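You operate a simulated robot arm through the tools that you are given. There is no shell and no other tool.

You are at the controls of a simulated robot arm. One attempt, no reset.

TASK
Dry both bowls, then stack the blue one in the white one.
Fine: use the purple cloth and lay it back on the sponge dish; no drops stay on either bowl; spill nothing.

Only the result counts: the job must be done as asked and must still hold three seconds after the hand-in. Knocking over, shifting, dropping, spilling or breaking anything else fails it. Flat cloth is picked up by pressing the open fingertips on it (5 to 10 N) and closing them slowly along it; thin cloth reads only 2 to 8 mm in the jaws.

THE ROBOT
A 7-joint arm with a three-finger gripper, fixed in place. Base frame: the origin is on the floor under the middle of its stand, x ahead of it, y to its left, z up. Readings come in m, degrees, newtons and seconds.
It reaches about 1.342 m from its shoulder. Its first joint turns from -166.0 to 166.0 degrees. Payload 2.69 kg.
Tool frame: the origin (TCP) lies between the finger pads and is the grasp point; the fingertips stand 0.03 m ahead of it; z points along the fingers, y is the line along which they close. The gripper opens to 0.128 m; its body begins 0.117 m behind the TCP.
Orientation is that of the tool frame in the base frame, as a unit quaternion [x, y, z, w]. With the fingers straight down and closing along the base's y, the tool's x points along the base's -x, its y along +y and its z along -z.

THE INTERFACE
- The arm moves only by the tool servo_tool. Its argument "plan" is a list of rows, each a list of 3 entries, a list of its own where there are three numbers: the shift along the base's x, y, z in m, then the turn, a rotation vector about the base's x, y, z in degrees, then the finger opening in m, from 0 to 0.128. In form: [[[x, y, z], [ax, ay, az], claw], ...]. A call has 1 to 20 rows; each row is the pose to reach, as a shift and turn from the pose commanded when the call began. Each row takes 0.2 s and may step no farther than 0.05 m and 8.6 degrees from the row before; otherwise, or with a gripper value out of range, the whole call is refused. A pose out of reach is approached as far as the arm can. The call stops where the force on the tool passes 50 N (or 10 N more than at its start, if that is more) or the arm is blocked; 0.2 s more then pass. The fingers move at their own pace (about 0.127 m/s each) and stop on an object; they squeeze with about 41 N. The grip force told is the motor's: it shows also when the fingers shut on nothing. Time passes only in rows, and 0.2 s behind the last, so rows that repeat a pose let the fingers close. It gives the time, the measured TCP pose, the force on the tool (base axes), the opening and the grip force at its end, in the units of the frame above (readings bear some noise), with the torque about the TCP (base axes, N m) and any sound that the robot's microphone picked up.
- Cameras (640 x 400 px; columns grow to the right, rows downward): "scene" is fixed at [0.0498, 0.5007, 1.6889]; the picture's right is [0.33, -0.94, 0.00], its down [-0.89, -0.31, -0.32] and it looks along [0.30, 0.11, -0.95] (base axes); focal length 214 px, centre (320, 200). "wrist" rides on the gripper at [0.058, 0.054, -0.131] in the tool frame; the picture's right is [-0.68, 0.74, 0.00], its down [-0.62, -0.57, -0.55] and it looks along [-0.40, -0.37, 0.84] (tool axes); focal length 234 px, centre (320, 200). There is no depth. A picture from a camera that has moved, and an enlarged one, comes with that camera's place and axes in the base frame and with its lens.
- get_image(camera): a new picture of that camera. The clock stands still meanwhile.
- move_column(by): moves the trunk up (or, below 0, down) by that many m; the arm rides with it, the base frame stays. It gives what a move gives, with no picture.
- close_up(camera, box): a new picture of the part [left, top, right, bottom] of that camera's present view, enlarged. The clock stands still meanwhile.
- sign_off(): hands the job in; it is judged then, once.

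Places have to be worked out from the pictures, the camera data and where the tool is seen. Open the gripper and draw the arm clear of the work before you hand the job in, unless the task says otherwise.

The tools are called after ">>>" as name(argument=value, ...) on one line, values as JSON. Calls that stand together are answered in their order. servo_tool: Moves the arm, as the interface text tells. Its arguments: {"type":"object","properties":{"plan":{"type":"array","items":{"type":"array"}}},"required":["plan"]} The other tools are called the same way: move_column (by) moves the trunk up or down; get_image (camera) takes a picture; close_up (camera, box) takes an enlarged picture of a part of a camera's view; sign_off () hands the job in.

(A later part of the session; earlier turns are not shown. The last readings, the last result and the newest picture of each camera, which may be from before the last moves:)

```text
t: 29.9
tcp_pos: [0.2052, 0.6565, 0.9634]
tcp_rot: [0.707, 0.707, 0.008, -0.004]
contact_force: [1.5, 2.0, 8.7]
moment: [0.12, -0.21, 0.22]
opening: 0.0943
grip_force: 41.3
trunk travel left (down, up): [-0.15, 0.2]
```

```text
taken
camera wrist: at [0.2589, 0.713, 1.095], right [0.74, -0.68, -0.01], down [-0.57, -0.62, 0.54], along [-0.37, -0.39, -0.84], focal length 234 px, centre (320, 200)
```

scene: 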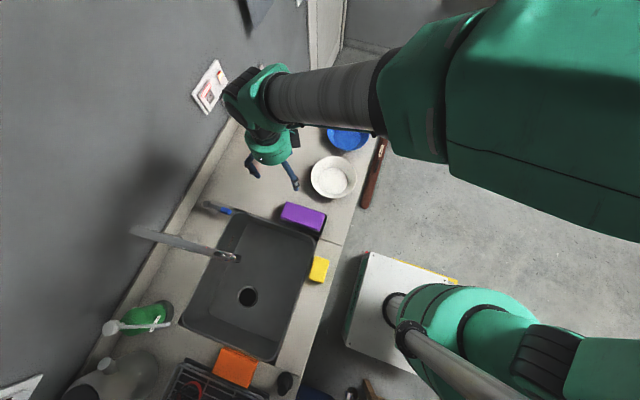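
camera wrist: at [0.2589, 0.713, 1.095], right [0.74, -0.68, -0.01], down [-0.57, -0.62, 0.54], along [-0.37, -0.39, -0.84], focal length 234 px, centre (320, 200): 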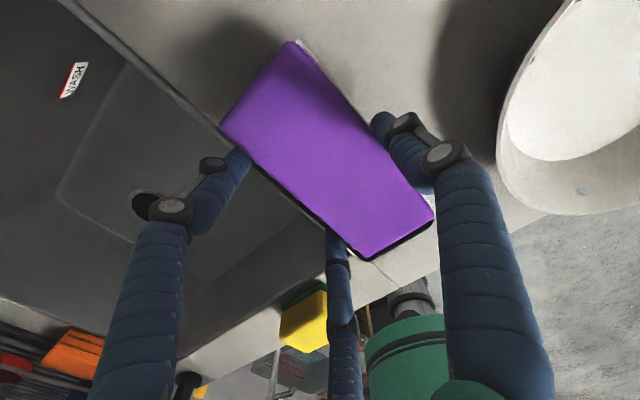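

Grip force is 41 N at 94 mm opening, so the block is held firmly. I'll lift 2 cm slowly and check that only the cloth comes up.

>>> servo_tool(plan=[[[0, 0, 0.003], [0, 0, 0], 0.06], [[0, 0, 0.008], [0, 0, 0], 0.06], [[0, 0, 0.014], [0, 0, 0], 0.06], [[0, 0, 0.02], [0, 0, 0], 0.06], [[0, 0, 0.02], [0, 0, 0], 0.06]])

>>> get_image(camera="wrist")

>>> close_up(camera="scene", box=[240, 170, 360, 270])

```text
t: 31.1
tcp_pos: [0.2059, 0.6565, 0.9851]
tcp_rot: [0.707, 0.708, 0.006, -0.004]
contact_force: [-0.1, 1.0, -0.4]
moment: [0.0, -0.01, 0.0]
opening: 0.0941
grip_force: 41.2
trunk travel left (down, up): [-0.15, 0.2]
```

```text
taken
camera wrist: at [0.2594, 0.7134, 1.1158], right [0.74, -0.68, -0.01], down [-0.57, -0.62, 0.54], along [-0.37, -0.39, -0.84], focal length 234 px, centre (320, 200)
```

wrist: 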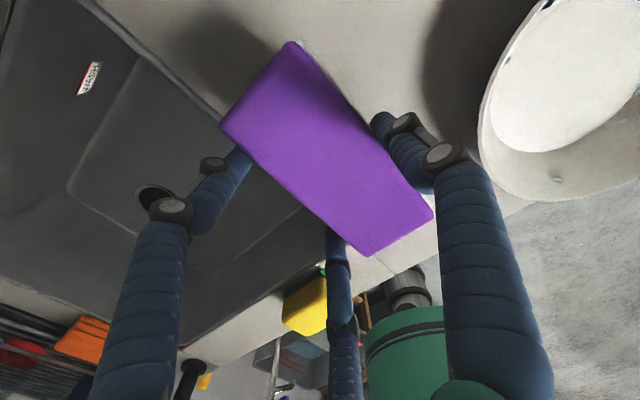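

```text
4.00 times, centred on (300, 220) of scene
camera zoom: at [0.0498, 0.5007, 1.6889], right [0.33, -0.94, 0.0], down [-0.89, -0.31, -0.32], along [0.3, 0.11, -0.95], focal length 858 px, centre (400, 120)
```

zoom: 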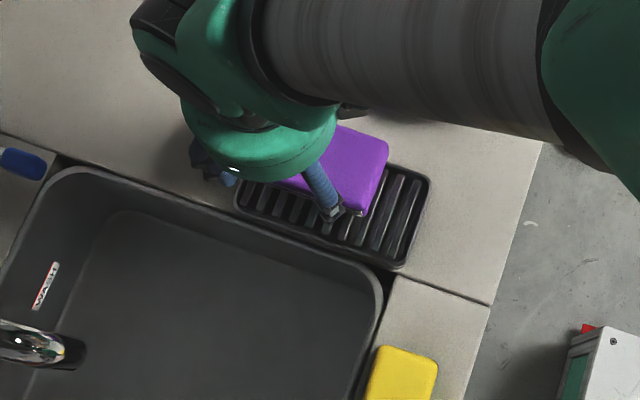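

The pad lifts cleanly and the dish stays put. A centre grip won't fit inside the bowls, so I want to hold the block by its end, like a brush. I'll lower it back, release, and regrasp with one finger behind its +y end.

>>> servo_tool(plan=[[[0, 0, -0.008], [0, 0, 0], 0.06], [[0, 0, -0.015], [0, 0, 0], 0.06], [[0, 0, -0.0195], [0, 0, 0], 0.06], [[0, 0, -0.0195], [0, 0, 0], 0.09], [[0, 0, -0.0195], [0, 0, 0], 0.1], [[0, 0, -0.0195], [0, 0, 0], 0.115], [[0, 0, -0.0195], [0, 0, 0], 0.128], [[0, 0, -0.0195], [0, 0, 0], 0.128], [[0, 0, 0.02], [0, 0, 0], 0.128], [[0, 0, 0.06], [0, 0, 0], 0.128], [[0, 0, 0.1], [0, 0, 0], 0.128], [[0, 0, 0.14], [0, 0, 0], 0.128]])

>>> get_image(camera="wrist")

>>> close_up(camera="scene", box=[270, 190, 340, 250])

```text
t: 33.7
tcp_pos: [0.2074, 0.6552, 1.1264]
tcp_rot: [0.707, 0.707, 0.006, -0.004]
contact_force: [0.2, 0.3, -0.7]
moment: [-0.03, 0.02, -0.02]
opening: 0.1281
grip_force: 0.2
trunk travel left (down, up): [-0.15, 0.2]
```

```text
taken
camera wrist: at [0.2603, 0.7122, 1.2564], right [0.74, -0.68, -0.01], down [-0.57, -0.62, 0.54], along [-0.37, -0.39, -0.84], focal length 234 px, centre (320, 200)
```

wrist: 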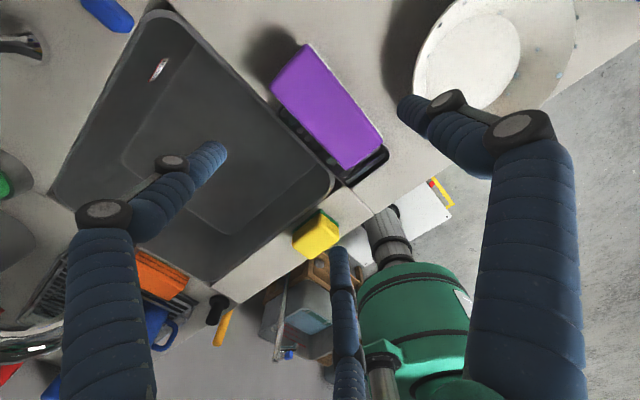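

```text
6.67 times, centred on (305, 220) of scene
camera zoom: at [0.0498, 0.5007, 1.6889], right [0.33, -0.94, 0.0], down [-0.89, -0.31, -0.32], along [0.3, 0.11, -0.95], focal length 1430 px, centre (420, 67)
```

zoom: 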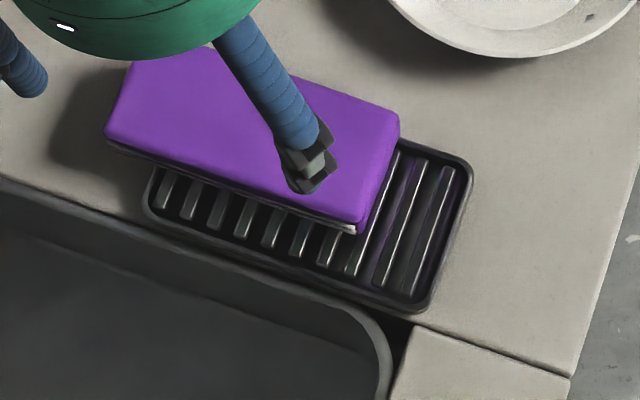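

The pad is back on the dish. Before regrasping I'll check how far the hand can yaw in the other direction, up at a safe height.

>>> servo_tool(plan=[[[0.015, 0, 0.01], [0, 0, 8.4], 0.128], [[0.03, 0, 0.02], [0, 0, 16.8], 0.128], [[0.045, 0, 0.03], [0, 0, 25.2], 0.128], [[0.06, 0, 0.04], [0, 0, 33.6], 0.128], [[0.075, 0, 0.05], [0, 0, 42], 0.128], [[0.09, 0, 0.06], [0, 0, 50.4], 0.128], [[0.105, 0, 0.07], [0, 0, 58.8], 0.128], [[0.12, 0, 0.07], [0, 0, 67.2], 0.128], [[0.135, 0, 0.07], [0, 0, 75.6], 0.128], [[0.15, 0, 0.07], [0, 0, 84], 0.128], [[0.16, 0, 0.07], [0, 0, 92.4], 0.128], [[0.17, 0, 0.07], [0, 0, 100.8], 0.128], [[0.18, 0, 0.07], [0, 0, 109.2], 0.128], [[0.18, 0, 0.07], [0, 0, 117.6], 0.128], [[0.18, 0, 0.07], [0, 0, 126], 0.128], [[0.18, 0, 0.07], [0, 0, 134.4], 0.128], [[0.18, 0, 0.07], [0, 0, 142.8], 0.128], [[0.18, 0, 0.07], [0, 0, 151.2], 0.128], [[0.18, 0, 0.07], [0, 0, 159.6], 0.128], [[0.18, 0, 0.07], [0, 0, 168], 0.128]])

>>> get_image(camera="scene")

>>> get_image(camera="wrist")

```text
t: 37.9
tcp_pos: [0.3861, 0.6576, 1.1949]
tcp_rot: [-0.629, 0.777, -0.004, -0.008]
contact_force: [0.2, 0.3, -0.4]
moment: [-0.03, 0.01, -0.01]
opening: 0.1282
grip_force: 0.0
trunk travel left (down, up): [-0.15, 0.2]
```

```text
taken
```

scene: 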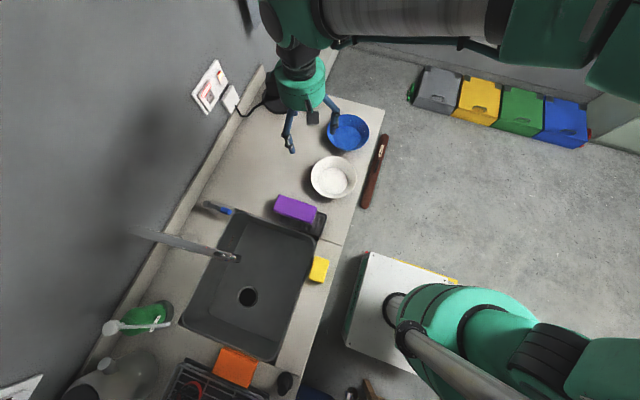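

```text
taken
camera wrist: at [0.323, 0.6137, 1.3257], right [-0.58, 0.81, -0.01], down [0.68, 0.49, 0.54], along [0.44, 0.31, -0.84], focal length 234 px, centre (320, 200)
```

wrist: 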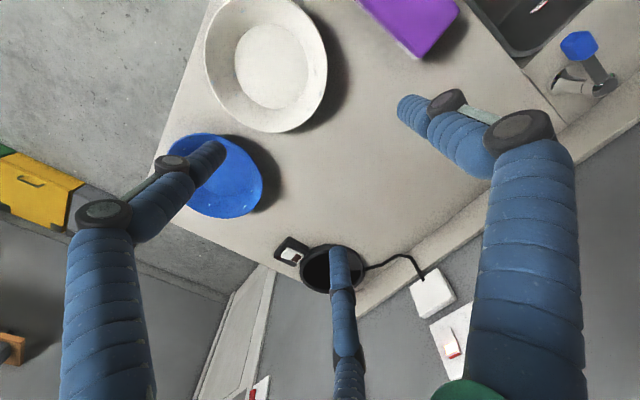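

Yaw +78° is fine. I'll continue further to find the limit.

>>> servo_tool(plan=[[[0, 0, 0], [0, 0, 8.4], 0.128], [[0, 0, 0], [0, 0, 16.8], 0.128], [[0, 0, 0], [0, 0, 25.2], 0.128], [[0, 0, 0], [0, 0, 33.6], 0.128], [[0, 0, 0], [0, 0, 42], 0.128], [[0, 0, 0], [0, 0, 50.4], 0.128], [[0, 0, 0], [0, 0, 58.8], 0.128], [[0, 0, 0], [0, 0, 67.2], 0.128], [[0, 0, 0], [0, 0, 75.6], 0.128], [[0, 0, 0], [0, 0, 84], 0.128], [[0, 0, 0], [0, 0, 92.4], 0.128], [[0, 0, 0], [0, 0, 100.8], 0.128], [[0, 0, 0], [0, 0, 109.2], 0.128]])

>>> get_image(camera="scene")

```text
t: 40.7
tcp_pos: [0.3873, 0.6578, 1.1932]
tcp_rot: [0.998, 0.063, 0.006, 0.002]
contact_force: [-0.2, 0.1, 0.2]
moment: [0.0, 0.03, -0.03]
opening: 0.1281
grip_force: 0.1
trunk travel left (down, up): [-0.15, 0.2]
```

```text
taken
```

scene: 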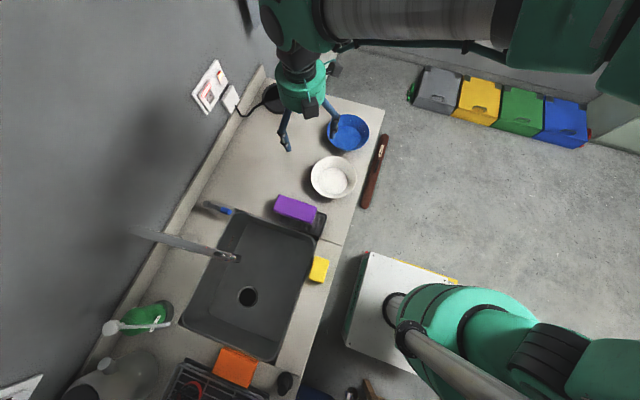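

The hand turns freely through at least 277°, enough to work all around a bowl. The bowls are only about 3.5 cm apart, so I'll first go over the blue bowl with fingers closed and push it gently away along +x.

>>> servo_tool(plan=[[[0.02, -0.008, 0], [0, 0, -8.4], 0.1], [[0.04, -0.016, 0], [0, 0, -16.8], 0.06], [[0.06, -0.024, 0], [0, 0, -25.2], 0.0], [[0.08, -0.032, 0], [0, 0, -33.6], 0.0], [[0.1, -0.04, 0], [0, 0, -42], 0.0], [[0.12, -0.048, 0], [0, 0, -50.4], 0.0], [[0.14, -0.056, 0], [0, 0, -58.8], 0.0], [[0.16, -0.064, 0], [0, 0, -67.2], 0.0], [[0.18, -0.072, 0], [0, 0, -75.6], 0.0], [[0.2, -0.08, 0], [0, 0, -84], 0.0], [[0.21, -0.08, -0.01], [0, 0, -92.4], 0.0], [[0.21, -0.08, -0.02], [0, 0, -100.8], 0.0], [[0.21, -0.08, -0.03], [0, 0, -109.2], 0.0], [[0.21, -0.08, -0.04], [0, 0, -117.6], 0.0], [[0.21, -0.08, -0.05], [0, 0, -126], 0.0], [[0.21, -0.08, -0.06], [0, 0, -134.4], 0.0], [[0.21, -0.08, -0.07], [0, 0, -142.8], 0.0], [[0.21, -0.08, -0.08], [0, 0, -151.2], 0.0], [[0.21, -0.08, -0.09], [0, 0, -159.6], 0.0], [[0.21, -0.08, -0.1], [0, 0, -168], 0.0]])

>>> get_image(camera="wrist")

>>> get_image(camera="scene")

```text
t: 44.9
tcp_pos: [0.5954, 0.5789, 1.0932]
tcp_rot: [-0.165, 0.986, 0.001, -0.007]
contact_force: [-0.4, 0.1, -0.5]
moment: [0.02, -0.02, -0.01]
opening: 0.0021
grip_force: 31.1
trunk travel left (down, up): [-0.15, 0.2]
```

```text
taken
camera wrist: at [0.5256, 0.6106, 1.2241], right [0.4, 0.92, -0.01], down [0.77, -0.33, 0.54], along [0.49, -0.22, -0.84], focal length 234 px, centre (320, 200)
```

wrist: 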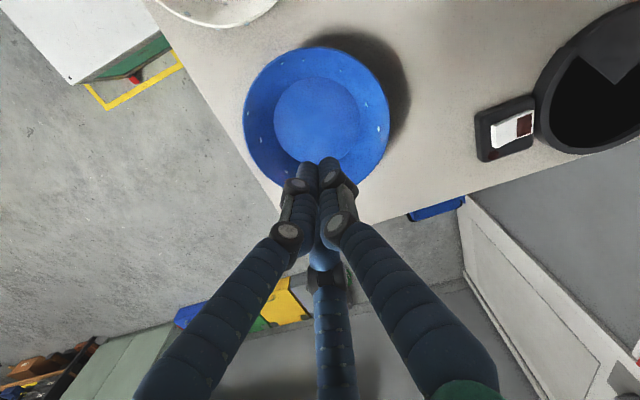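

```text
taken
```

scene: 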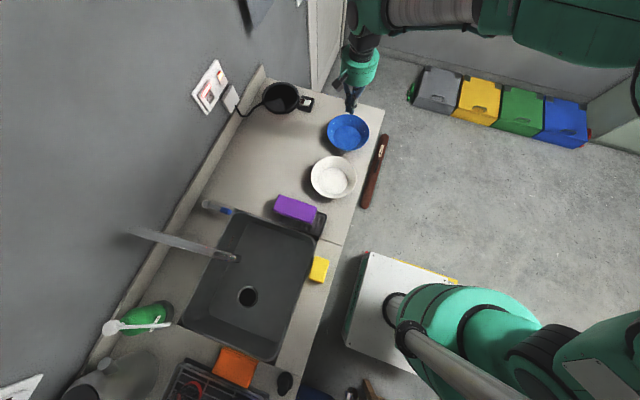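

The blue bowl's centre is confirmed at about (0.592, 0.574), directly below the closed fingers. I'll lower the tips to just above its floor.

>>> servo_tool(plan=[[[0, -0.003, -0.04], [0, 0, 0], 0.0], [[0, -0.003, -0.08], [0, 0, 0], 0.0], [[0, -0.003, -0.11], [0, 0, 0], 0.0], [[0, -0.003, -0.13], [0, 0, 0], 0.0], [[0, -0.003, -0.137], [0, 0, 0], 0.0], [[0, -0.003, -0.137], [0, 0, 0], 0.0]])

>>> get_image(camera="wrist")

```text
t: 46.3
tcp_pos: [0.5982, 0.573, 0.9577]
tcp_rot: [-0.166, 0.986, 0.001, -0.007]
contact_force: [-0.2, 0.2, -0.4]
moment: [-0.02, 0.03, 0.0]
opening: 0.0021
grip_force: 31.5
trunk travel left (down, up): [-0.15, 0.2]
```

```text
taken
camera wrist: at [0.5264, 0.6056, 1.0881], right [0.4, 0.92, -0.01], down [0.78, -0.33, 0.54], along [0.49, -0.22, -0.84], focal length 234 px, centre (320, 200)
```

wrist: 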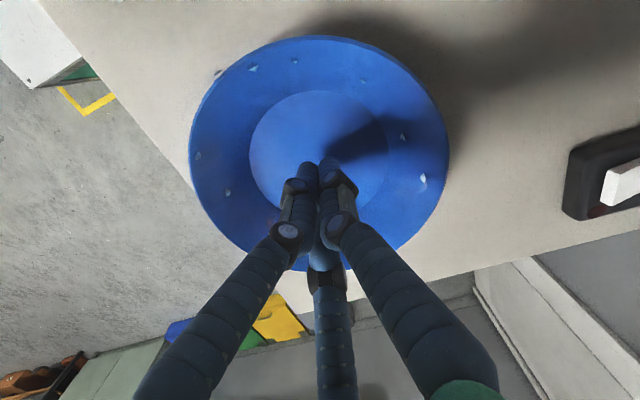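

The tips are inside the bowl at about mid-height, touching nothing. I'll push slowly along +x so the bowl slides about 8 cm.

>>> servo_tool(plan=[[[0.012, 0, 0], [0, 0, 0], 0.0], [[0.024, 0, 0], [0, 0, 0], 0.0], [[0.034, 0, 0], [0, 0, 0], 0.0], [[0.042, 0, 0], [0, 0, 0], 0.0], [[0.05, 0, 0], [0, 0, 0], 0.0], [[0.058, 0, 0], [0, 0, 0], 0.0], [[0.066, 0, 0], [0, 0, 0], 0.0], [[0.074, 0, 0], [0, 0, 0], 0.0]])

>>> get_image(camera="wrist")

>>> close_up(camera="scene", box=[290, 80, 410, 200])

```text
t: 48.1
tcp_pos: [0.6719, 0.5746, 0.9573]
tcp_rot: [-0.166, 0.986, 0.002, -0.008]
contact_force: [-1.8, -0.2, 1.6]
moment: [0.0, 0.04, -0.01]
opening: 0.0019
grip_force: 31.1
trunk travel left (down, up): [-0.15, 0.2]
```

```text
taken
camera wrist: at [0.6005, 0.6055, 1.0889], right [0.4, 0.92, -0.01], down [0.78, -0.33, 0.54], along [0.49, -0.22, -0.84], focal length 234 px, centre (320, 200)
```

wrist: 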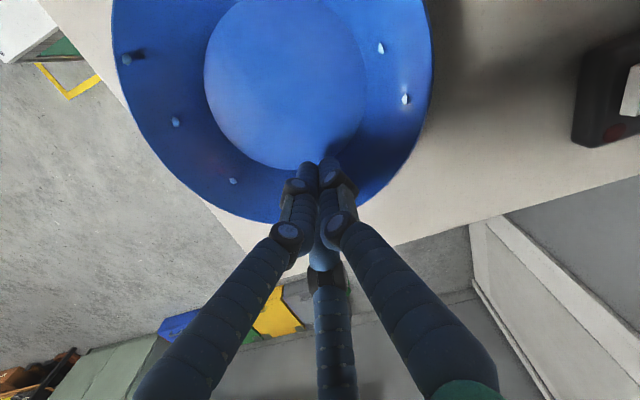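

```text
3.33 times, centred on (350, 140) of scene
camera zoom: at [0.0498, 0.5007, 1.6889], right [0.33, -0.94, 0.0], down [-0.89, -0.31, -0.32], along [0.3, 0.11, -0.95], focal length 715 px, centre (220, 400)
```

zoom: 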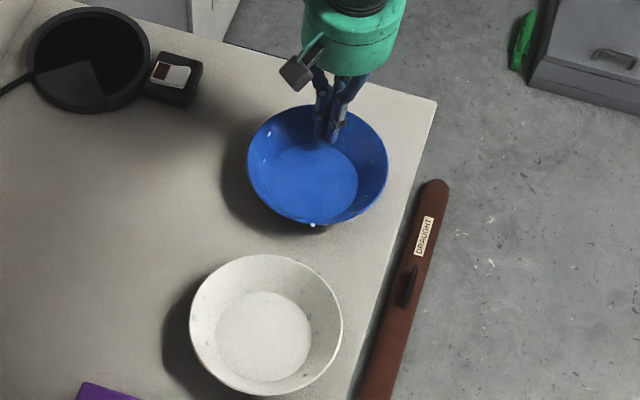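

The bowl slides smoothly with under 2 N and its centre is now at x≈0.617. I'll push another 5 cm, then back off and rise.

>>> servo_tool(plan=[[[0.008, 0, 0], [0, 0, 0], 0.0], [[0.016, 0, 0], [0, 0, 0], 0.0], [[0.024, 0, 0], [0, 0, 0], 0.0], [[0.032, 0, 0], [0, 0, 0], 0.0], [[0.04, 0, 0], [0, 0, 0], 0.0], [[0.048, 0, 0], [0, 0, 0], 0.0], [[0.054, 0, 0], [0, 0, 0], 0.0], [[0.045, 0, 0], [0, 0, 0], 0.0], [[0.02, 0, 0.01], [0, 0, 0], 0.0], [[0.005, 0, 0.04], [0, 0, 0], 0.0], [[-0.01, 0, 0.085], [0, 0, 0], 0.0], [[-0.03, 0, 0.13], [0, 0, 0], 0.0]])

>>> get_image(camera="wrist")

>>> close_up(camera="scene", box=[290, 80, 410, 200])

```text
t: 50.7
tcp_pos: [0.6399, 0.5736, 1.0882]
tcp_rot: [-0.166, 0.986, 0.0, -0.007]
contact_force: [-0.1, 0.1, -0.1]
moment: [-0.01, 0.03, 0.04]
opening: 0.0021
grip_force: 31.4
trunk travel left (down, up): [-0.15, 0.2]
```

```text
taken
camera wrist: at [0.5684, 0.6052, 1.2185], right [0.4, 0.92, -0.01], down [0.78, -0.33, 0.54], along [0.49, -0.22, -0.84], focal length 234 px, centre (320, 200)
```

wrist: 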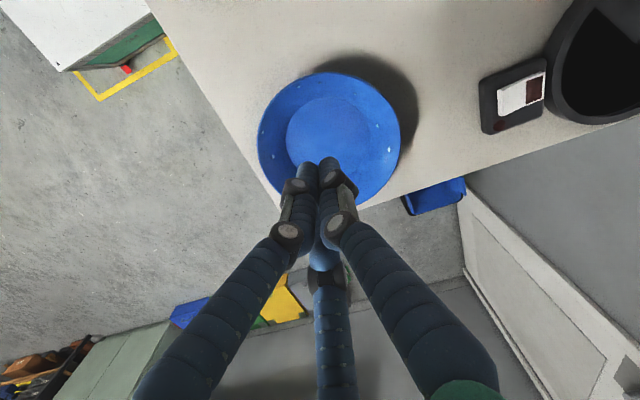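

```text
3.33 times, centred on (350, 140) of scene
camera zoom: at [0.0498, 0.5007, 1.6889], right [0.33, -0.94, 0.0], down [-0.89, -0.31, -0.32], along [0.3, 0.11, -0.95], focal length 715 px, centre (220, 400)
```

zoom: 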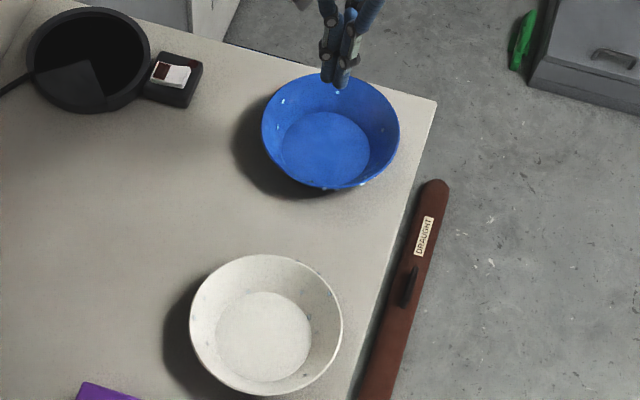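

The blue bowl's centre is now about (0.667, 0.576), leaving a gap of roughly 10 cm between the rims. I'll return to the cloth, straighten the yaw, and hover over the pad's +y end.

>>> servo_tool(plan=[[[-0.042, 0.012, 0], [0, 0, -1.9], 0.0], [[-0.084, 0.024, 0], [0, 0, -3.8], 0.02], [[-0.126, 0.036, 0], [0, 0, -5.7], 0.06], [[-0.168, 0.048, 0], [0, 0, -7.6], 0.1], [[-0.21, 0.059, 0], [0, 0, -9.5], 0.1], [[-0.252, 0.071, 0], [0, 0, -11.4], 0.1], [[-0.294, 0.083, 0], [0, 0, -13.3], 0.1], [[-0.336, 0.095, 0], [0, 0, -15.2], 0.1], [[-0.378, 0.107, 0], [0, 0, -17.1], 0.1], [[-0.42, 0.118, 0], [0, 0, -19.1], 0.1], [[-0.42, 0.118, 0], [0, 0, -19.1], 0.1]])

>>> get_image(camera="wrist")

>>> close_up(camera="scene", box=[240, 170, 360, 270])

```text
t: 53.1
tcp_pos: [0.2175, 0.692, 1.087]
tcp_rot: [0.001, 1.0, 0.002, -0.008]
contact_force: [-1.1, -0.7, 0.3]
moment: [0.02, -0.06, 0.02]
opening: 0.0997
grip_force: 0.0
trunk travel left (down, up): [-0.15, 0.2]
```

```text
taken
camera wrist: at [0.1606, 0.745, 1.2177], right [0.68, 0.74, -0.01], down [0.62, -0.57, 0.54], along [0.39, -0.37, -0.84], focal length 234 px, centre (320, 200)
```

wrist: 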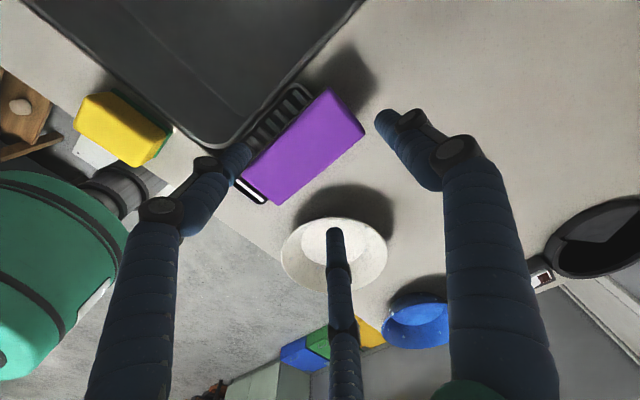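

```text
4.00 times, centred on (300, 220) of scene
camera zoom: at [0.0498, 0.5007, 1.6889], right [0.33, -0.94, 0.0], down [-0.89, -0.31, -0.32], along [0.3, 0.11, -0.95], focal length 858 px, centre (400, 120)
```

zoom: 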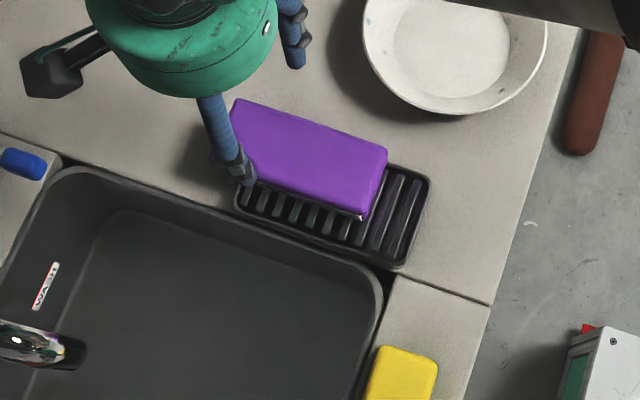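

The pad's +y end sits at x 0.189–0.247, y≈0.729. I'll tilt the hand 20° (leaning back toward the wall) and come down with two fingers beside the pad and one behind its end.

>>> servo_tool(plan=[[[0, 0.002, -0.01], [-5, 0, 0], 0.1], [[0, 0.004, -0.03], [-10, 0, 0], 0.1], [[0, 0.006, -0.05], [-15, 0, 0], 0.1], [[0, 0.006, -0.07], [-20, 0, 0], 0.1], [[0, 0.006, -0.09], [-20, 0, 0], 0.1], [[0, 0.006, -0.1], [-20, 0, 0], 0.1], [[0, 0.006, -0.1], [-20, 0, 0], 0.1]])

>>> get_image(camera="wrist")

>>> close_up(camera="scene", box=[240, 170, 360, 270])

```text
t: 54.7
tcp_pos: [0.2197, 0.6993, 0.9876]
tcp_rot: [0.0, 0.985, -0.173, -0.007]
contact_force: [0.3, -0.1, 0.2]
moment: [0.01, 0.0, 0.02]
opening: 0.1
grip_force: 0.0
trunk travel left (down, up): [-0.15, 0.2]
```

```text
taken
camera wrist: at [0.163, 0.794, 1.0929], right [0.68, 0.69, -0.26], down [0.62, -0.35, 0.7], along [0.39, -0.63, -0.67], focal length 234 px, centre (320, 200)
```

wrist: 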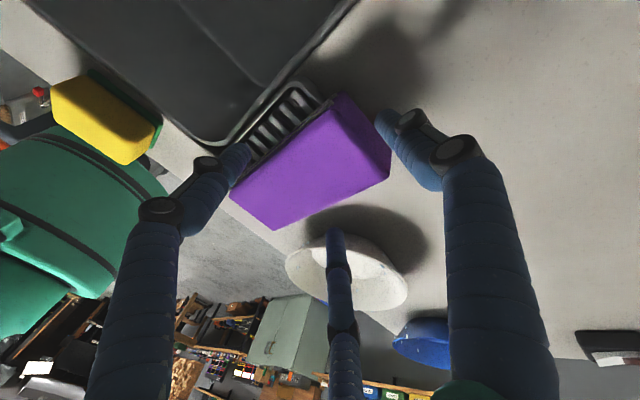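

```text
4.00 times, centred on (300, 220) of scene
camera zoom: at [0.0498, 0.5007, 1.6889], right [0.33, -0.94, 0.0], down [-0.89, -0.31, -0.32], along [0.3, 0.11, -0.95], focal length 858 px, centre (400, 120)
```

zoom: 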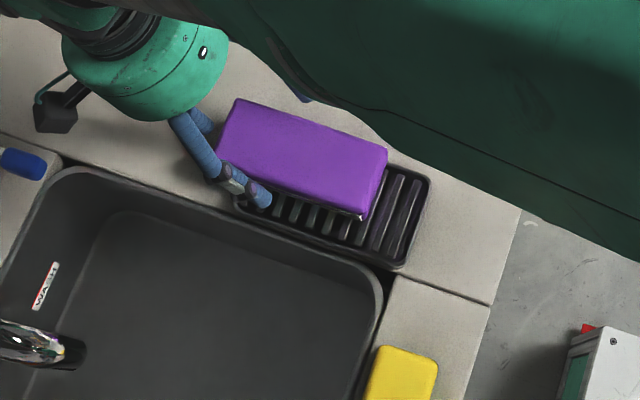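

The fingers line up around the pad's end. I'll lower 2.7 cm and then close slowly.

>>> servo_tool(plan=[[[0, 0, -0.01], [0, 0, 0], 0.1], [[0, 0, -0.018], [0, 0, 0], 0.1], [[0, 0, -0.024], [0, 0, 0], 0.1], [[0, 0, -0.027], [0, 0, 0], 0.1], [[0, 0, -0.027], [0, 0, 0], 0.1]])

>>> get_image(camera="wrist")

```text
t: 55.9
tcp_pos: [0.2209, 0.6985, 0.96]
tcp_rot: [0.0, 0.985, -0.172, -0.007]
contact_force: [-0.8, -0.6, 0.0]
moment: [-0.01, -0.04, -0.01]
opening: 0.0998
grip_force: 0.1
trunk travel left (down, up): [-0.15, 0.2]
```

```text
taken
camera wrist: at [0.1635, 0.7937, 1.0651], right [0.68, 0.69, -0.26], down [0.62, -0.35, 0.7], along [0.39, -0.63, -0.67], focal length 234 px, centre (320, 200)
```

wrist: 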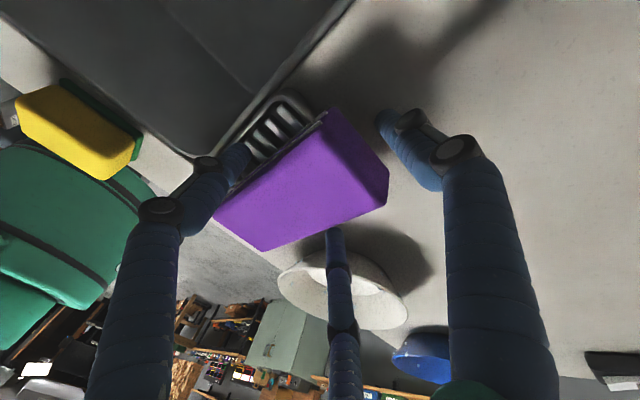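

>>> servo_tool(plan=[[[0, 0, 0], [0, 0, 0], 0.096], [[0, 0, 0], [0, 0, 0], 0.092], [[0, 0, 0], [0, 0, 0], 0.088], [[0, 0, 0], [0, 0, 0], 0.084], [[0, 0, 0], [0, 0, 0], 0.08], [[0, 0, 0], [0, 0, 0], 0.076], [[0, 0, 0], [0, 0, 0], 0.072], [[0, 0, 0], [0, 0, 0], 0.066], [[0, 0, 0], [0, 0, 0], 0.06], [[0, 0, 0], [0, 0, 0], 0.05], [[0, 0, 0], [0, 0, 0], 0.04]])

>>> get_image(camera="wrist")

>>> close_up(camera="scene", box=[240, 170, 360, 270])

```text
t: 58.3
tcp_pos: [0.2213, 0.6982, 0.9612]
tcp_rot: [0.0, 0.985, -0.171, -0.007]
contact_force: [-0.3, 1.7, 2.3]
moment: [0.03, -0.09, 0.05]
opening: 0.0793
grip_force: 41.4
trunk travel left (down, up): [-0.15, 0.2]
```

```text
taken
camera wrist: at [0.1635, 0.7937, 1.0653], right [0.68, 0.69, -0.26], down [0.62, -0.35, 0.7], along [0.39, -0.63, -0.67], focal length 234 px, centre (320, 200)
```

wrist: 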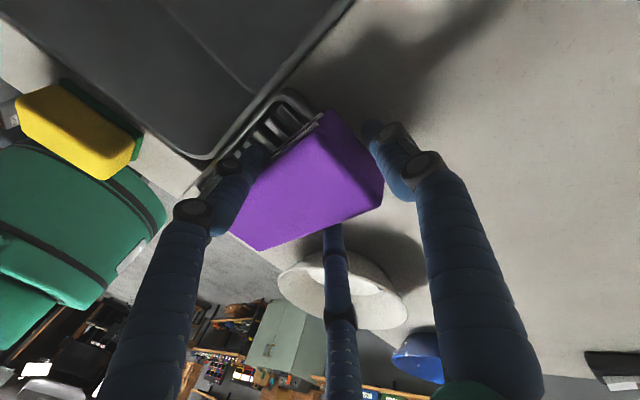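

```text
4.00 times, centred on (300, 220) of scene
camera zoom: at [0.0498, 0.5007, 1.6889], right [0.33, -0.94, 0.0], down [-0.89, -0.31, -0.32], along [0.3, 0.11, -0.95], focal length 858 px, centre (400, 120)
```

zoom: 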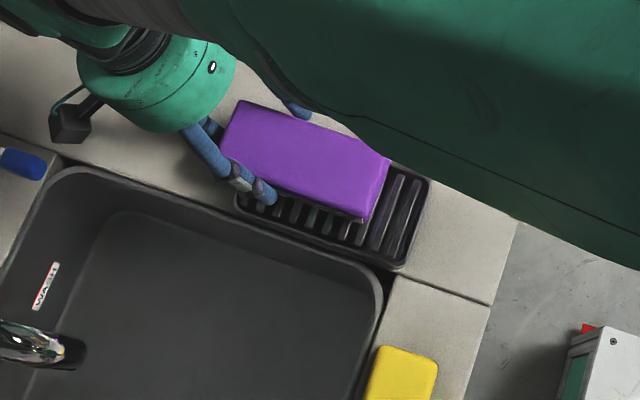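

The pad's end is gripped at 41 N with a 79 mm opening. I'll lift slowly and check how the pad is held.

>>> servo_tool(plan=[[[0, 0, 0.005], [0, 0, 0], 0.04], [[0, 0, 0.012], [0, 0, 0], 0.04], [[0, 0, 0.025], [0, 0, 0], 0.04], [[0, 0, 0.045], [0, 0, 0], 0.04], [[0, 0, 0.07], [0, 0, 0], 0.04], [[0, 0, 0.1], [0, 0, 0], 0.04], [[0, 0, 0.13], [0, 0, 0], 0.04], [[0, 0, 0.13], [0, 0, 0], 0.04]])

>>> get_image(camera="wrist")

>>> close_up(camera="scene", box=[220, 130, 360, 250])

```text
t: 60.1
tcp_pos: [0.218, 0.6985, 1.0931]
tcp_rot: [0.0, 0.985, -0.172, -0.007]
contact_force: [0.3, -0.5, 0.3]
moment: [0.04, 0.0, -0.02]
opening: 0.0792
grip_force: 40.7
trunk travel left (down, up): [-0.15, 0.2]
```

```text
taken
camera wrist: at [0.1618, 0.7933, 1.197], right [0.68, 0.69, -0.26], down [0.62, -0.35, 0.7], along [0.39, -0.63, -0.67], focal length 234 px, centre (320, 200)
```

wrist: 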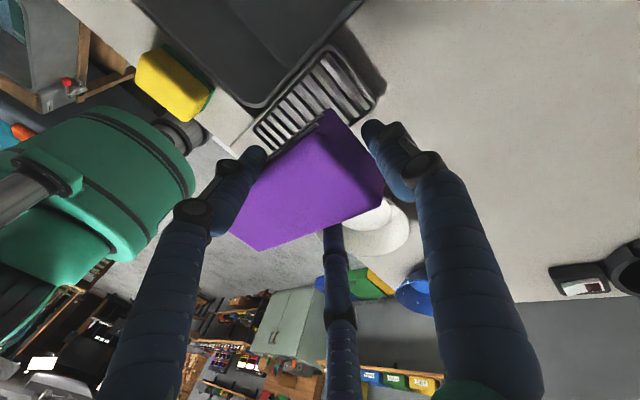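

```text
3.33 times, centred on (290, 190) of scene
camera zoom: at [0.0498, 0.5007, 1.6889], right [0.33, -0.94, 0.0], down [-0.89, -0.31, -0.32], along [0.3, 0.11, -0.95], focal length 715 px, centre (420, 233)
```

zoom: 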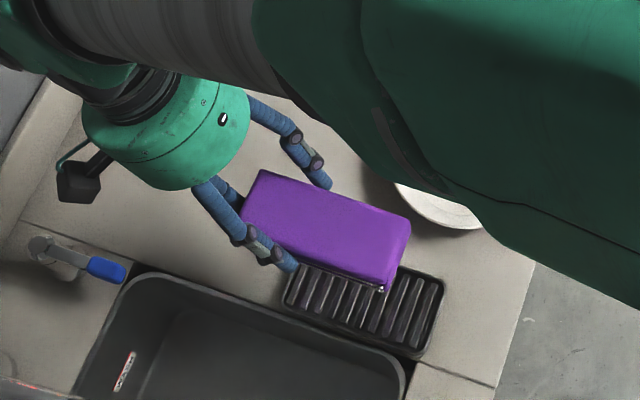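

The pad is held solidly by its end, with the free end pointing toward −y. Next I'll carry it over the white bowl and pitch it 36° down, so its end face lies along the inner wall, and check the geometry before touching.

>>> servo_tool(plan=[[[0.028, -0.018, 0], [6, 0, 0], 0.04], [[0.056, -0.036, 0], [12, 0, 0], 0.04], [[0.084, -0.054, 0], [18, 0, 0], 0.04], [[0.112, -0.072, 0], [24, 0, 0], 0.04], [[0.14, -0.09, 0], [30, 0, 0], 0.04], [[0.167, -0.107, 0], [36, 0, 0], 0.04], [[0.167, -0.107, -0.02], [36, 0, 0], 0.04], [[0.167, -0.107, -0.035], [36, 0, 0], 0.04], [[0.167, -0.107, -0.035], [36, 0, 0], 0.04]])

>>> get_image(camera="wrist")

>>> close_up(camera="scene", box=[270, 110, 390, 220])

```text
t: 62.1
tcp_pos: [0.386, 0.5908, 1.0562]
tcp_rot: [-0.001, 0.99, 0.14, -0.007]
contact_force: [0.6, 0.2, -0.4]
moment: [-0.03, -0.01, 0.02]
opening: 0.0792
grip_force: 41.2
trunk travel left (down, up): [-0.15, 0.2]
```

```text
taken
camera wrist: at [0.3299, 0.6063, 1.1968], right [0.68, 0.71, 0.2], down [0.62, -0.69, 0.36], along [0.39, -0.12, -0.91], focal length 234 px, centre (320, 200)
```

wrist: 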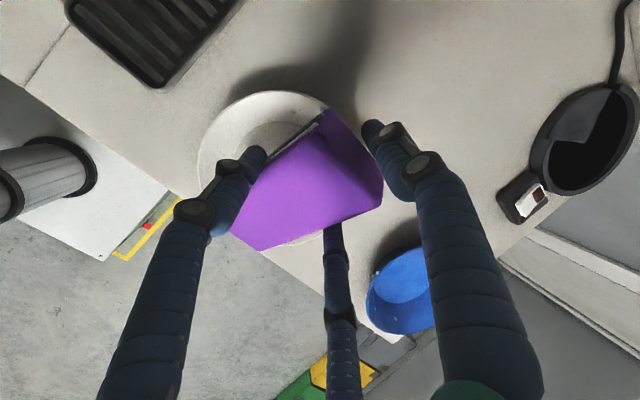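

```text
3.64 times, centred on (330, 165) of scene
camera zoom: at [0.0498, 0.5007, 1.6889], right [0.33, -0.94, 0.0], down [-0.89, -0.31, -0.32], along [0.3, 0.11, -0.95], focal length 780 px, centre (284, 327)
```

zoom: 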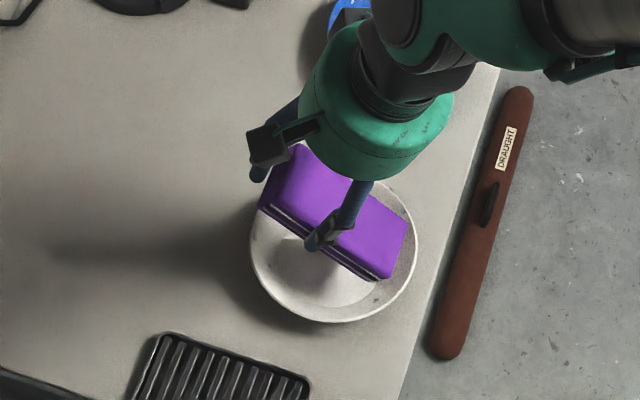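

The pad's free end hangs where I computed. I'll lower it into the bowl to a few millimetres above the floor, watching the force.

>>> servo_tool(plan=[[[0, -0.001, -0.015], [0, 0, 0], 0.04], [[0, -0.002, -0.03], [0, 0, 0], 0.04], [[0, -0.002, -0.04], [0, 0, 0], 0.04], [[0, -0.002, -0.046], [0, 0, 0], 0.04], [[0, -0.002, -0.046], [0, 0, 0], 0.04]])

>>> get_image(camera="wrist")

>>> close_up(camera="scene", box=[290, 120, 390, 210])

```text
t: 63.3
tcp_pos: [0.3845, 0.5909, 1.0104]
tcp_rot: [-0.001, 0.99, 0.142, -0.006]
contact_force: [-0.1, 1.6, 11.2]
moment: [-0.76, -0.29, -0.07]
opening: 0.0789
grip_force: 40.9
trunk travel left (down, up): [-0.15, 0.2]
```

```text
taken
camera wrist: at [0.3294, 0.6054, 1.1513], right [0.68, 0.71, 0.2], down [0.62, -0.69, 0.36], along [0.39, -0.12, -0.91], focal length 234 px, centre (320, 200)
```

wrist: 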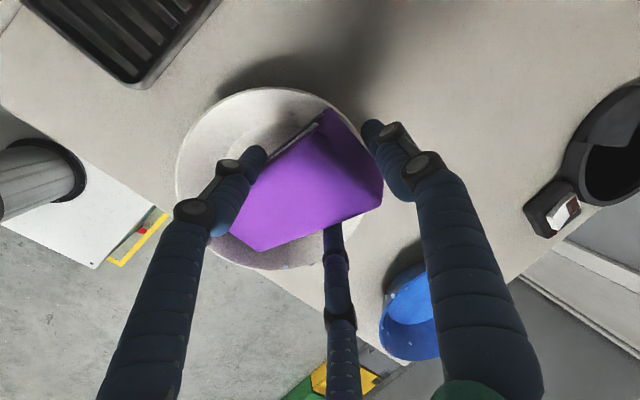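

```text
4.44 times, centred on (340, 165) of scene
camera zoom: at [0.0498, 0.5007, 1.6889], right [0.33, -0.94, 0.0], down [-0.89, -0.31, -0.32], along [0.3, 0.11, -0.95], focal length 953 px, centre (231, 356)
```

zoom: 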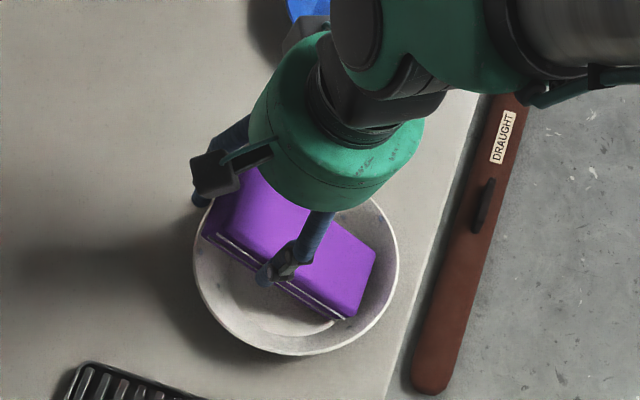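

The pad's lower edge is touching at about 11 N, right at the floor corner as intended. I'll ease up 3 mm and sweep the pad around the inner wall, yawing about the bowl's axis through 84°, then check what it does to the drops.

>>> servo_tool(plan=[[[0, 0, 0.003], [0, 0, 0], 0.04], [[-0.0025, -0.0037, 0.003], [0, 0, 8.4], 0.04], [[-0.0049, -0.0042, 0.003], [0, 0, 16.8], 0.04], [[-0.0072, -0.0051, 0.003], [0, 0, 25.2], 0.04], [[-0.0094, -0.0063, 0.003], [0, 0, 33.6], 0.04], [[-0.0114, -0.0079, 0.003], [0, 0, 42], 0.04], [[-0.0131, -0.0097, 0.003], [0, 0, 50.4], 0.04], [[-0.0145, -0.0117, 0.003], [0, 0, 58.8], 0.04], [[-0.0157, -0.0139, 0.003], [0, 0, 67.2], 0.04], [[-0.0165, -0.0163, 0.003], [0, 0, 75.6], 0.04], [[-0.0169, -0.0187, 0.003], [0, 0, 84], 0.04]])

>>> get_image(camera="wrist")

>>> close_up(camera="scene", box=[290, 120, 390, 210])

```text
t: 65.7
tcp_pos: [0.3717, 0.5704, 1.013]
tcp_rot: [-0.665, 0.734, 0.1, -0.098]
contact_force: [0.4, 0.2, -1.4]
moment: [0.04, 0.0, 0.0]
opening: 0.0788
grip_force: 41.1
trunk travel left (down, up): [-0.15, 0.2]
```

```text
taken
camera wrist: at [0.3501, 0.5154, 1.1534], right [-0.64, 0.74, 0.2], down [0.75, 0.55, 0.36], along [0.16, 0.38, -0.91], focal length 234 px, centre (320, 200)
```

wrist: 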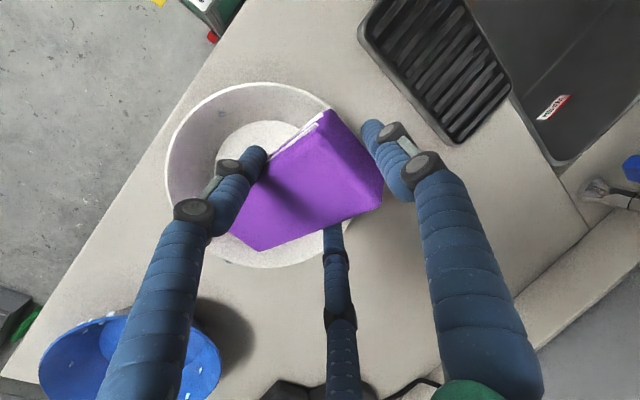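

```text
4.44 times, centred on (340, 165) of scene
camera zoom: at [0.0498, 0.5007, 1.6889], right [0.33, -0.94, 0.0], down [-0.89, -0.31, -0.32], along [0.3, 0.11, -0.95], focal length 953 px, centre (231, 356)
```

zoom: 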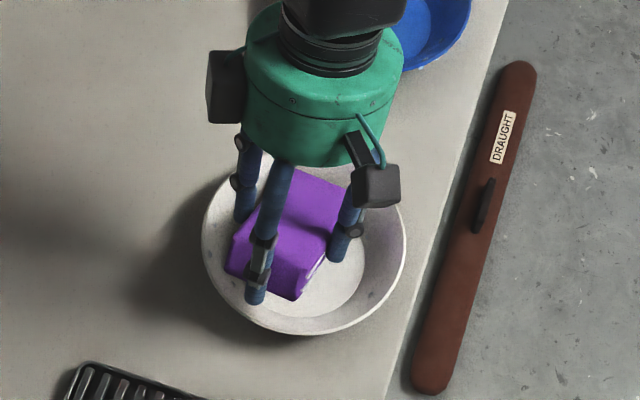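

>>> close_up(camera="wrist", box=[155, 70, 355, 280])

>>> close_up(camera="scene", box=[310, 150, 370, 205])

```text
1.90 times, centred on (255, 175) of wrist
camera zoom: at [0.3501, 0.5154, 1.1534], right [-0.64, 0.74, 0.2], down [0.75, 0.55, 0.36], along [0.16, 0.38, -0.91], focal length 446 px, centre (444, 248)
```

zoom: 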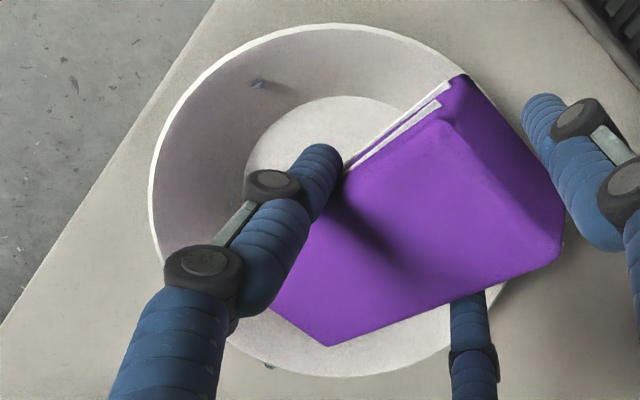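

```text
7.27 times, centred on (340, 178) of scene
camera zoom: at [0.0498, 0.5007, 1.6889], right [0.33, -0.94, 0.0], down [-0.89, -0.31, -0.32], along [0.3, 0.11, -0.95], focal length 1560 px, centre (174, 364)
```

zoom: 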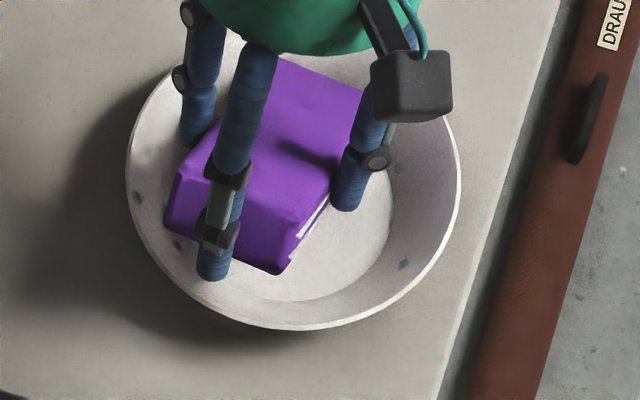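

Contact wiping works: the swept sector (−y to +x) looks clean, and the bowl slid about 1.5 cm to a centre near (0.402, 0.562). I'll continue the sweep around the +x to +y side using the updated centre.

>>> servo_tool(plan=[[[0.0015, -0.0091, 0], [0, 0, 8.4], 0.04], [[0.002, -0.0134, 0], [0, 0, 16.8], 0.04], [[0.0032, -0.0177, 0], [0, 0, 25.2], 0.04], [[0.0049, -0.0217, 0], [0, 0, 33.6], 0.04], [[0.0072, -0.0254, 0], [0, 0, 42], 0.04], [[0.0101, -0.0288, 0], [0, 0, 50.4], 0.04], [[0.0134, -0.0317, 0], [0, 0, 58.8], 0.04], [[0.017, -0.0341, 0], [0, 0, 67.2], 0.04], [[0.021, -0.0359, 0], [0, 0, 75.6], 0.04], [[0.0253, -0.0371, 0], [0, 0, 84], 0.04], [[0.0296, -0.0377, 0], [0, 0, 92.4], 0.04], [[0.034, -0.0377, 0], [0, 0, 100.8], 0.04]])

>>> get_image(camera="wrist")

>>> close_up(camera="scene", box=[310, 140, 370, 205])

```text
t: 68.3
tcp_pos: [0.4055, 0.5335, 1.0122]
tcp_rot: [0.989, 0.044, 0.013, 0.141]
contact_force: [-0.4, 0.3, -0.6]
moment: [-0.03, -0.02, 0.01]
opening: 0.0789
grip_force: 40.7
trunk travel left (down, up): [-0.15, 0.2]
```

```text
taken
camera wrist: at [0.4629, 0.5242, 1.1527], right [-0.61, -0.77, 0.2], down [-0.68, 0.64, 0.36], along [-0.4, 0.09, -0.91], focal length 234 px, centre (320, 200)
```

wrist: 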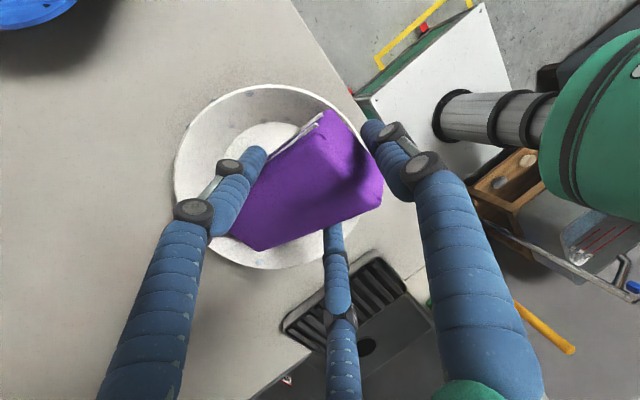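

```text
6.15 times, centred on (340, 172) of scene
camera zoom: at [0.0498, 0.5007, 1.6889], right [0.33, -0.94, 0.0], down [-0.89, -0.31, -0.32], along [0.3, 0.11, -0.95], focal length 1320 px, centre (197, 369)
```

zoom: 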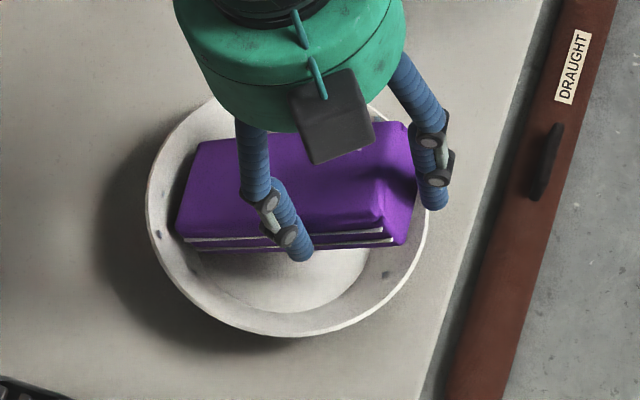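

>>> close_up(camera="wrist", box=[165, 75, 365, 280])

```text
1.95 times, centred on (265, 178) of wrist
camera zoom: at [0.4629, 0.5242, 1.1527], right [-0.61, -0.77, 0.2], down [-0.68, 0.64, 0.36], along [-0.4, 0.09, -0.91], focal length 457 px, centre (427, 244)
```

zoom: 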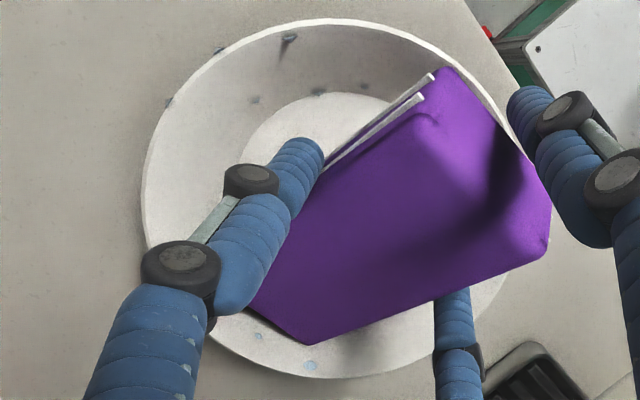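

The pad slides the light bowl along with almost no force, and several drops on the +x/−y wall are still there, so the contact was too light or too low. I'll move the pad up the wall here, press a bit more, and see whether the drops near the +y rim go.

>>> servo_tool(plan=[[[-0.0005, 0.006, 0.008], [0, 0, 0], 0.04], [[-0.001, 0.012, 0.016], [0, 0, 0], 0.04], [[-0.001, 0.016, 0.014], [0, 0, 0], 0.04], [[-0.001, 0.018, 0.011], [0, 0, 0], 0.04], [[-0.001, 0.018, 0.009], [0, 0, 0], 0.04], [[-0.001, 0.018, 0.009], [0, 0, 0], 0.04]])

>>> close_up(camera="wrist", box=[165, 75, 365, 280])

>>> close_up(camera="scene", box=[310, 140, 370, 205])

```text
t: 69.7
tcp_pos: [0.4031, 0.5501, 1.0215]
tcp_rot: [0.989, 0.043, 0.015, 0.14]
contact_force: [4.0, -3.4, 19.0]
moment: [1.17, -0.32, -0.32]
opening: 0.0789
grip_force: 40.6
trunk travel left (down, up): [-0.15, 0.2]
```

```text
1.95 times, centred on (265, 178) of wrist
camera zoom: at [0.4614, 0.5406, 1.1628], right [-0.61, -0.76, 0.19], down [-0.68, 0.64, 0.36], along [-0.4, 0.09, -0.91], focal length 457 px, centre (427, 244)
```

zoom: 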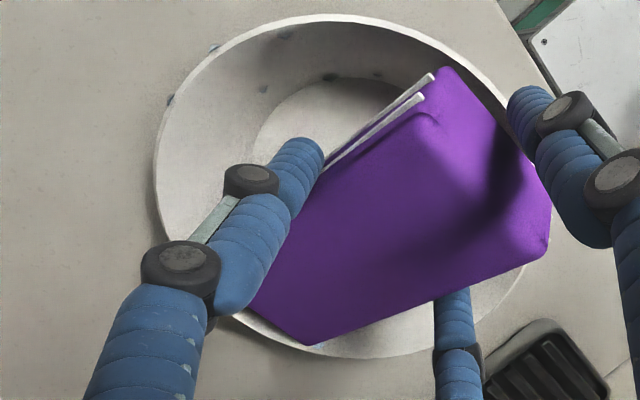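

```text
6.15 times, centred on (340, 172) of scene
camera zoom: at [0.0498, 0.5007, 1.6889], right [0.33, -0.94, 0.0], down [-0.89, -0.31, -0.32], along [0.3, 0.11, -0.95], focal length 1320 px, centre (197, 369)
```

zoom: 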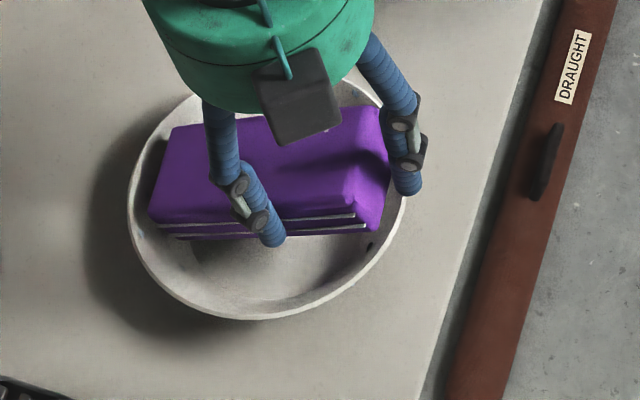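

>>> servo_tool(plan=[[[0, -0.004, 0.006], [0, 0, 0], 0.04], [[0, -0.015, 0.012], [0, 0, 0], 0.04], [[0, -0.03, 0.02], [0, 0, 0], 0.04], [[0, -0.03, 0.02], [0, 0, 0], 0.04]])

>>> close_up(camera="wrist", box=[165, 75, 365, 300])

>>> close_up(camera="scene", box=[310, 140, 370, 205])

```text
t: 70.7
tcp_pos: [0.4031, 0.5198, 1.0398]
tcp_rot: [0.989, 0.043, 0.013, 0.141]
contact_force: [0.4, 0.2, -0.3]
moment: [-0.02, -0.04, 0.0]
opening: 0.0793
grip_force: 41.0
trunk travel left (down, up): [-0.15, 0.2]
```

```text
1.78 times, centred on (265, 188) of wrist
camera zoom: at [0.4606, 0.5112, 1.1793], right [-0.61, -0.76, 0.2], down [-0.68, 0.64, 0.36], along [-0.4, 0.09, -0.91], focal length 416 px, centre (418, 222)
```

zoom: 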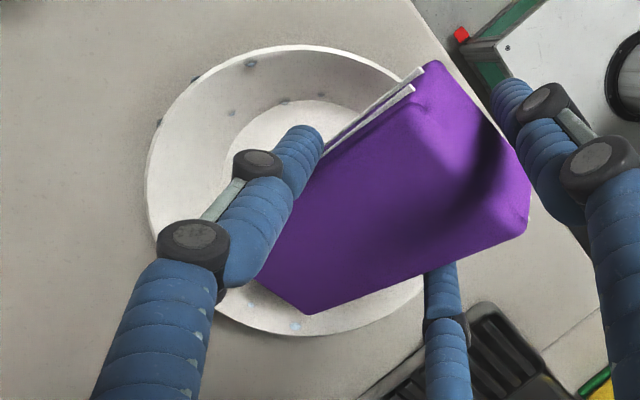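

```text
6.15 times, centred on (340, 172) of scene
camera zoom: at [0.0498, 0.5007, 1.6889], right [0.33, -0.94, 0.0], down [-0.89, -0.31, -0.32], along [0.3, 0.11, -0.95], focal length 1320 px, centre (197, 369)
```

zoom: 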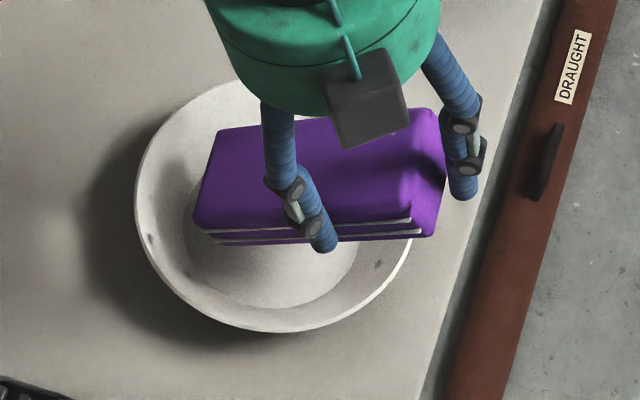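

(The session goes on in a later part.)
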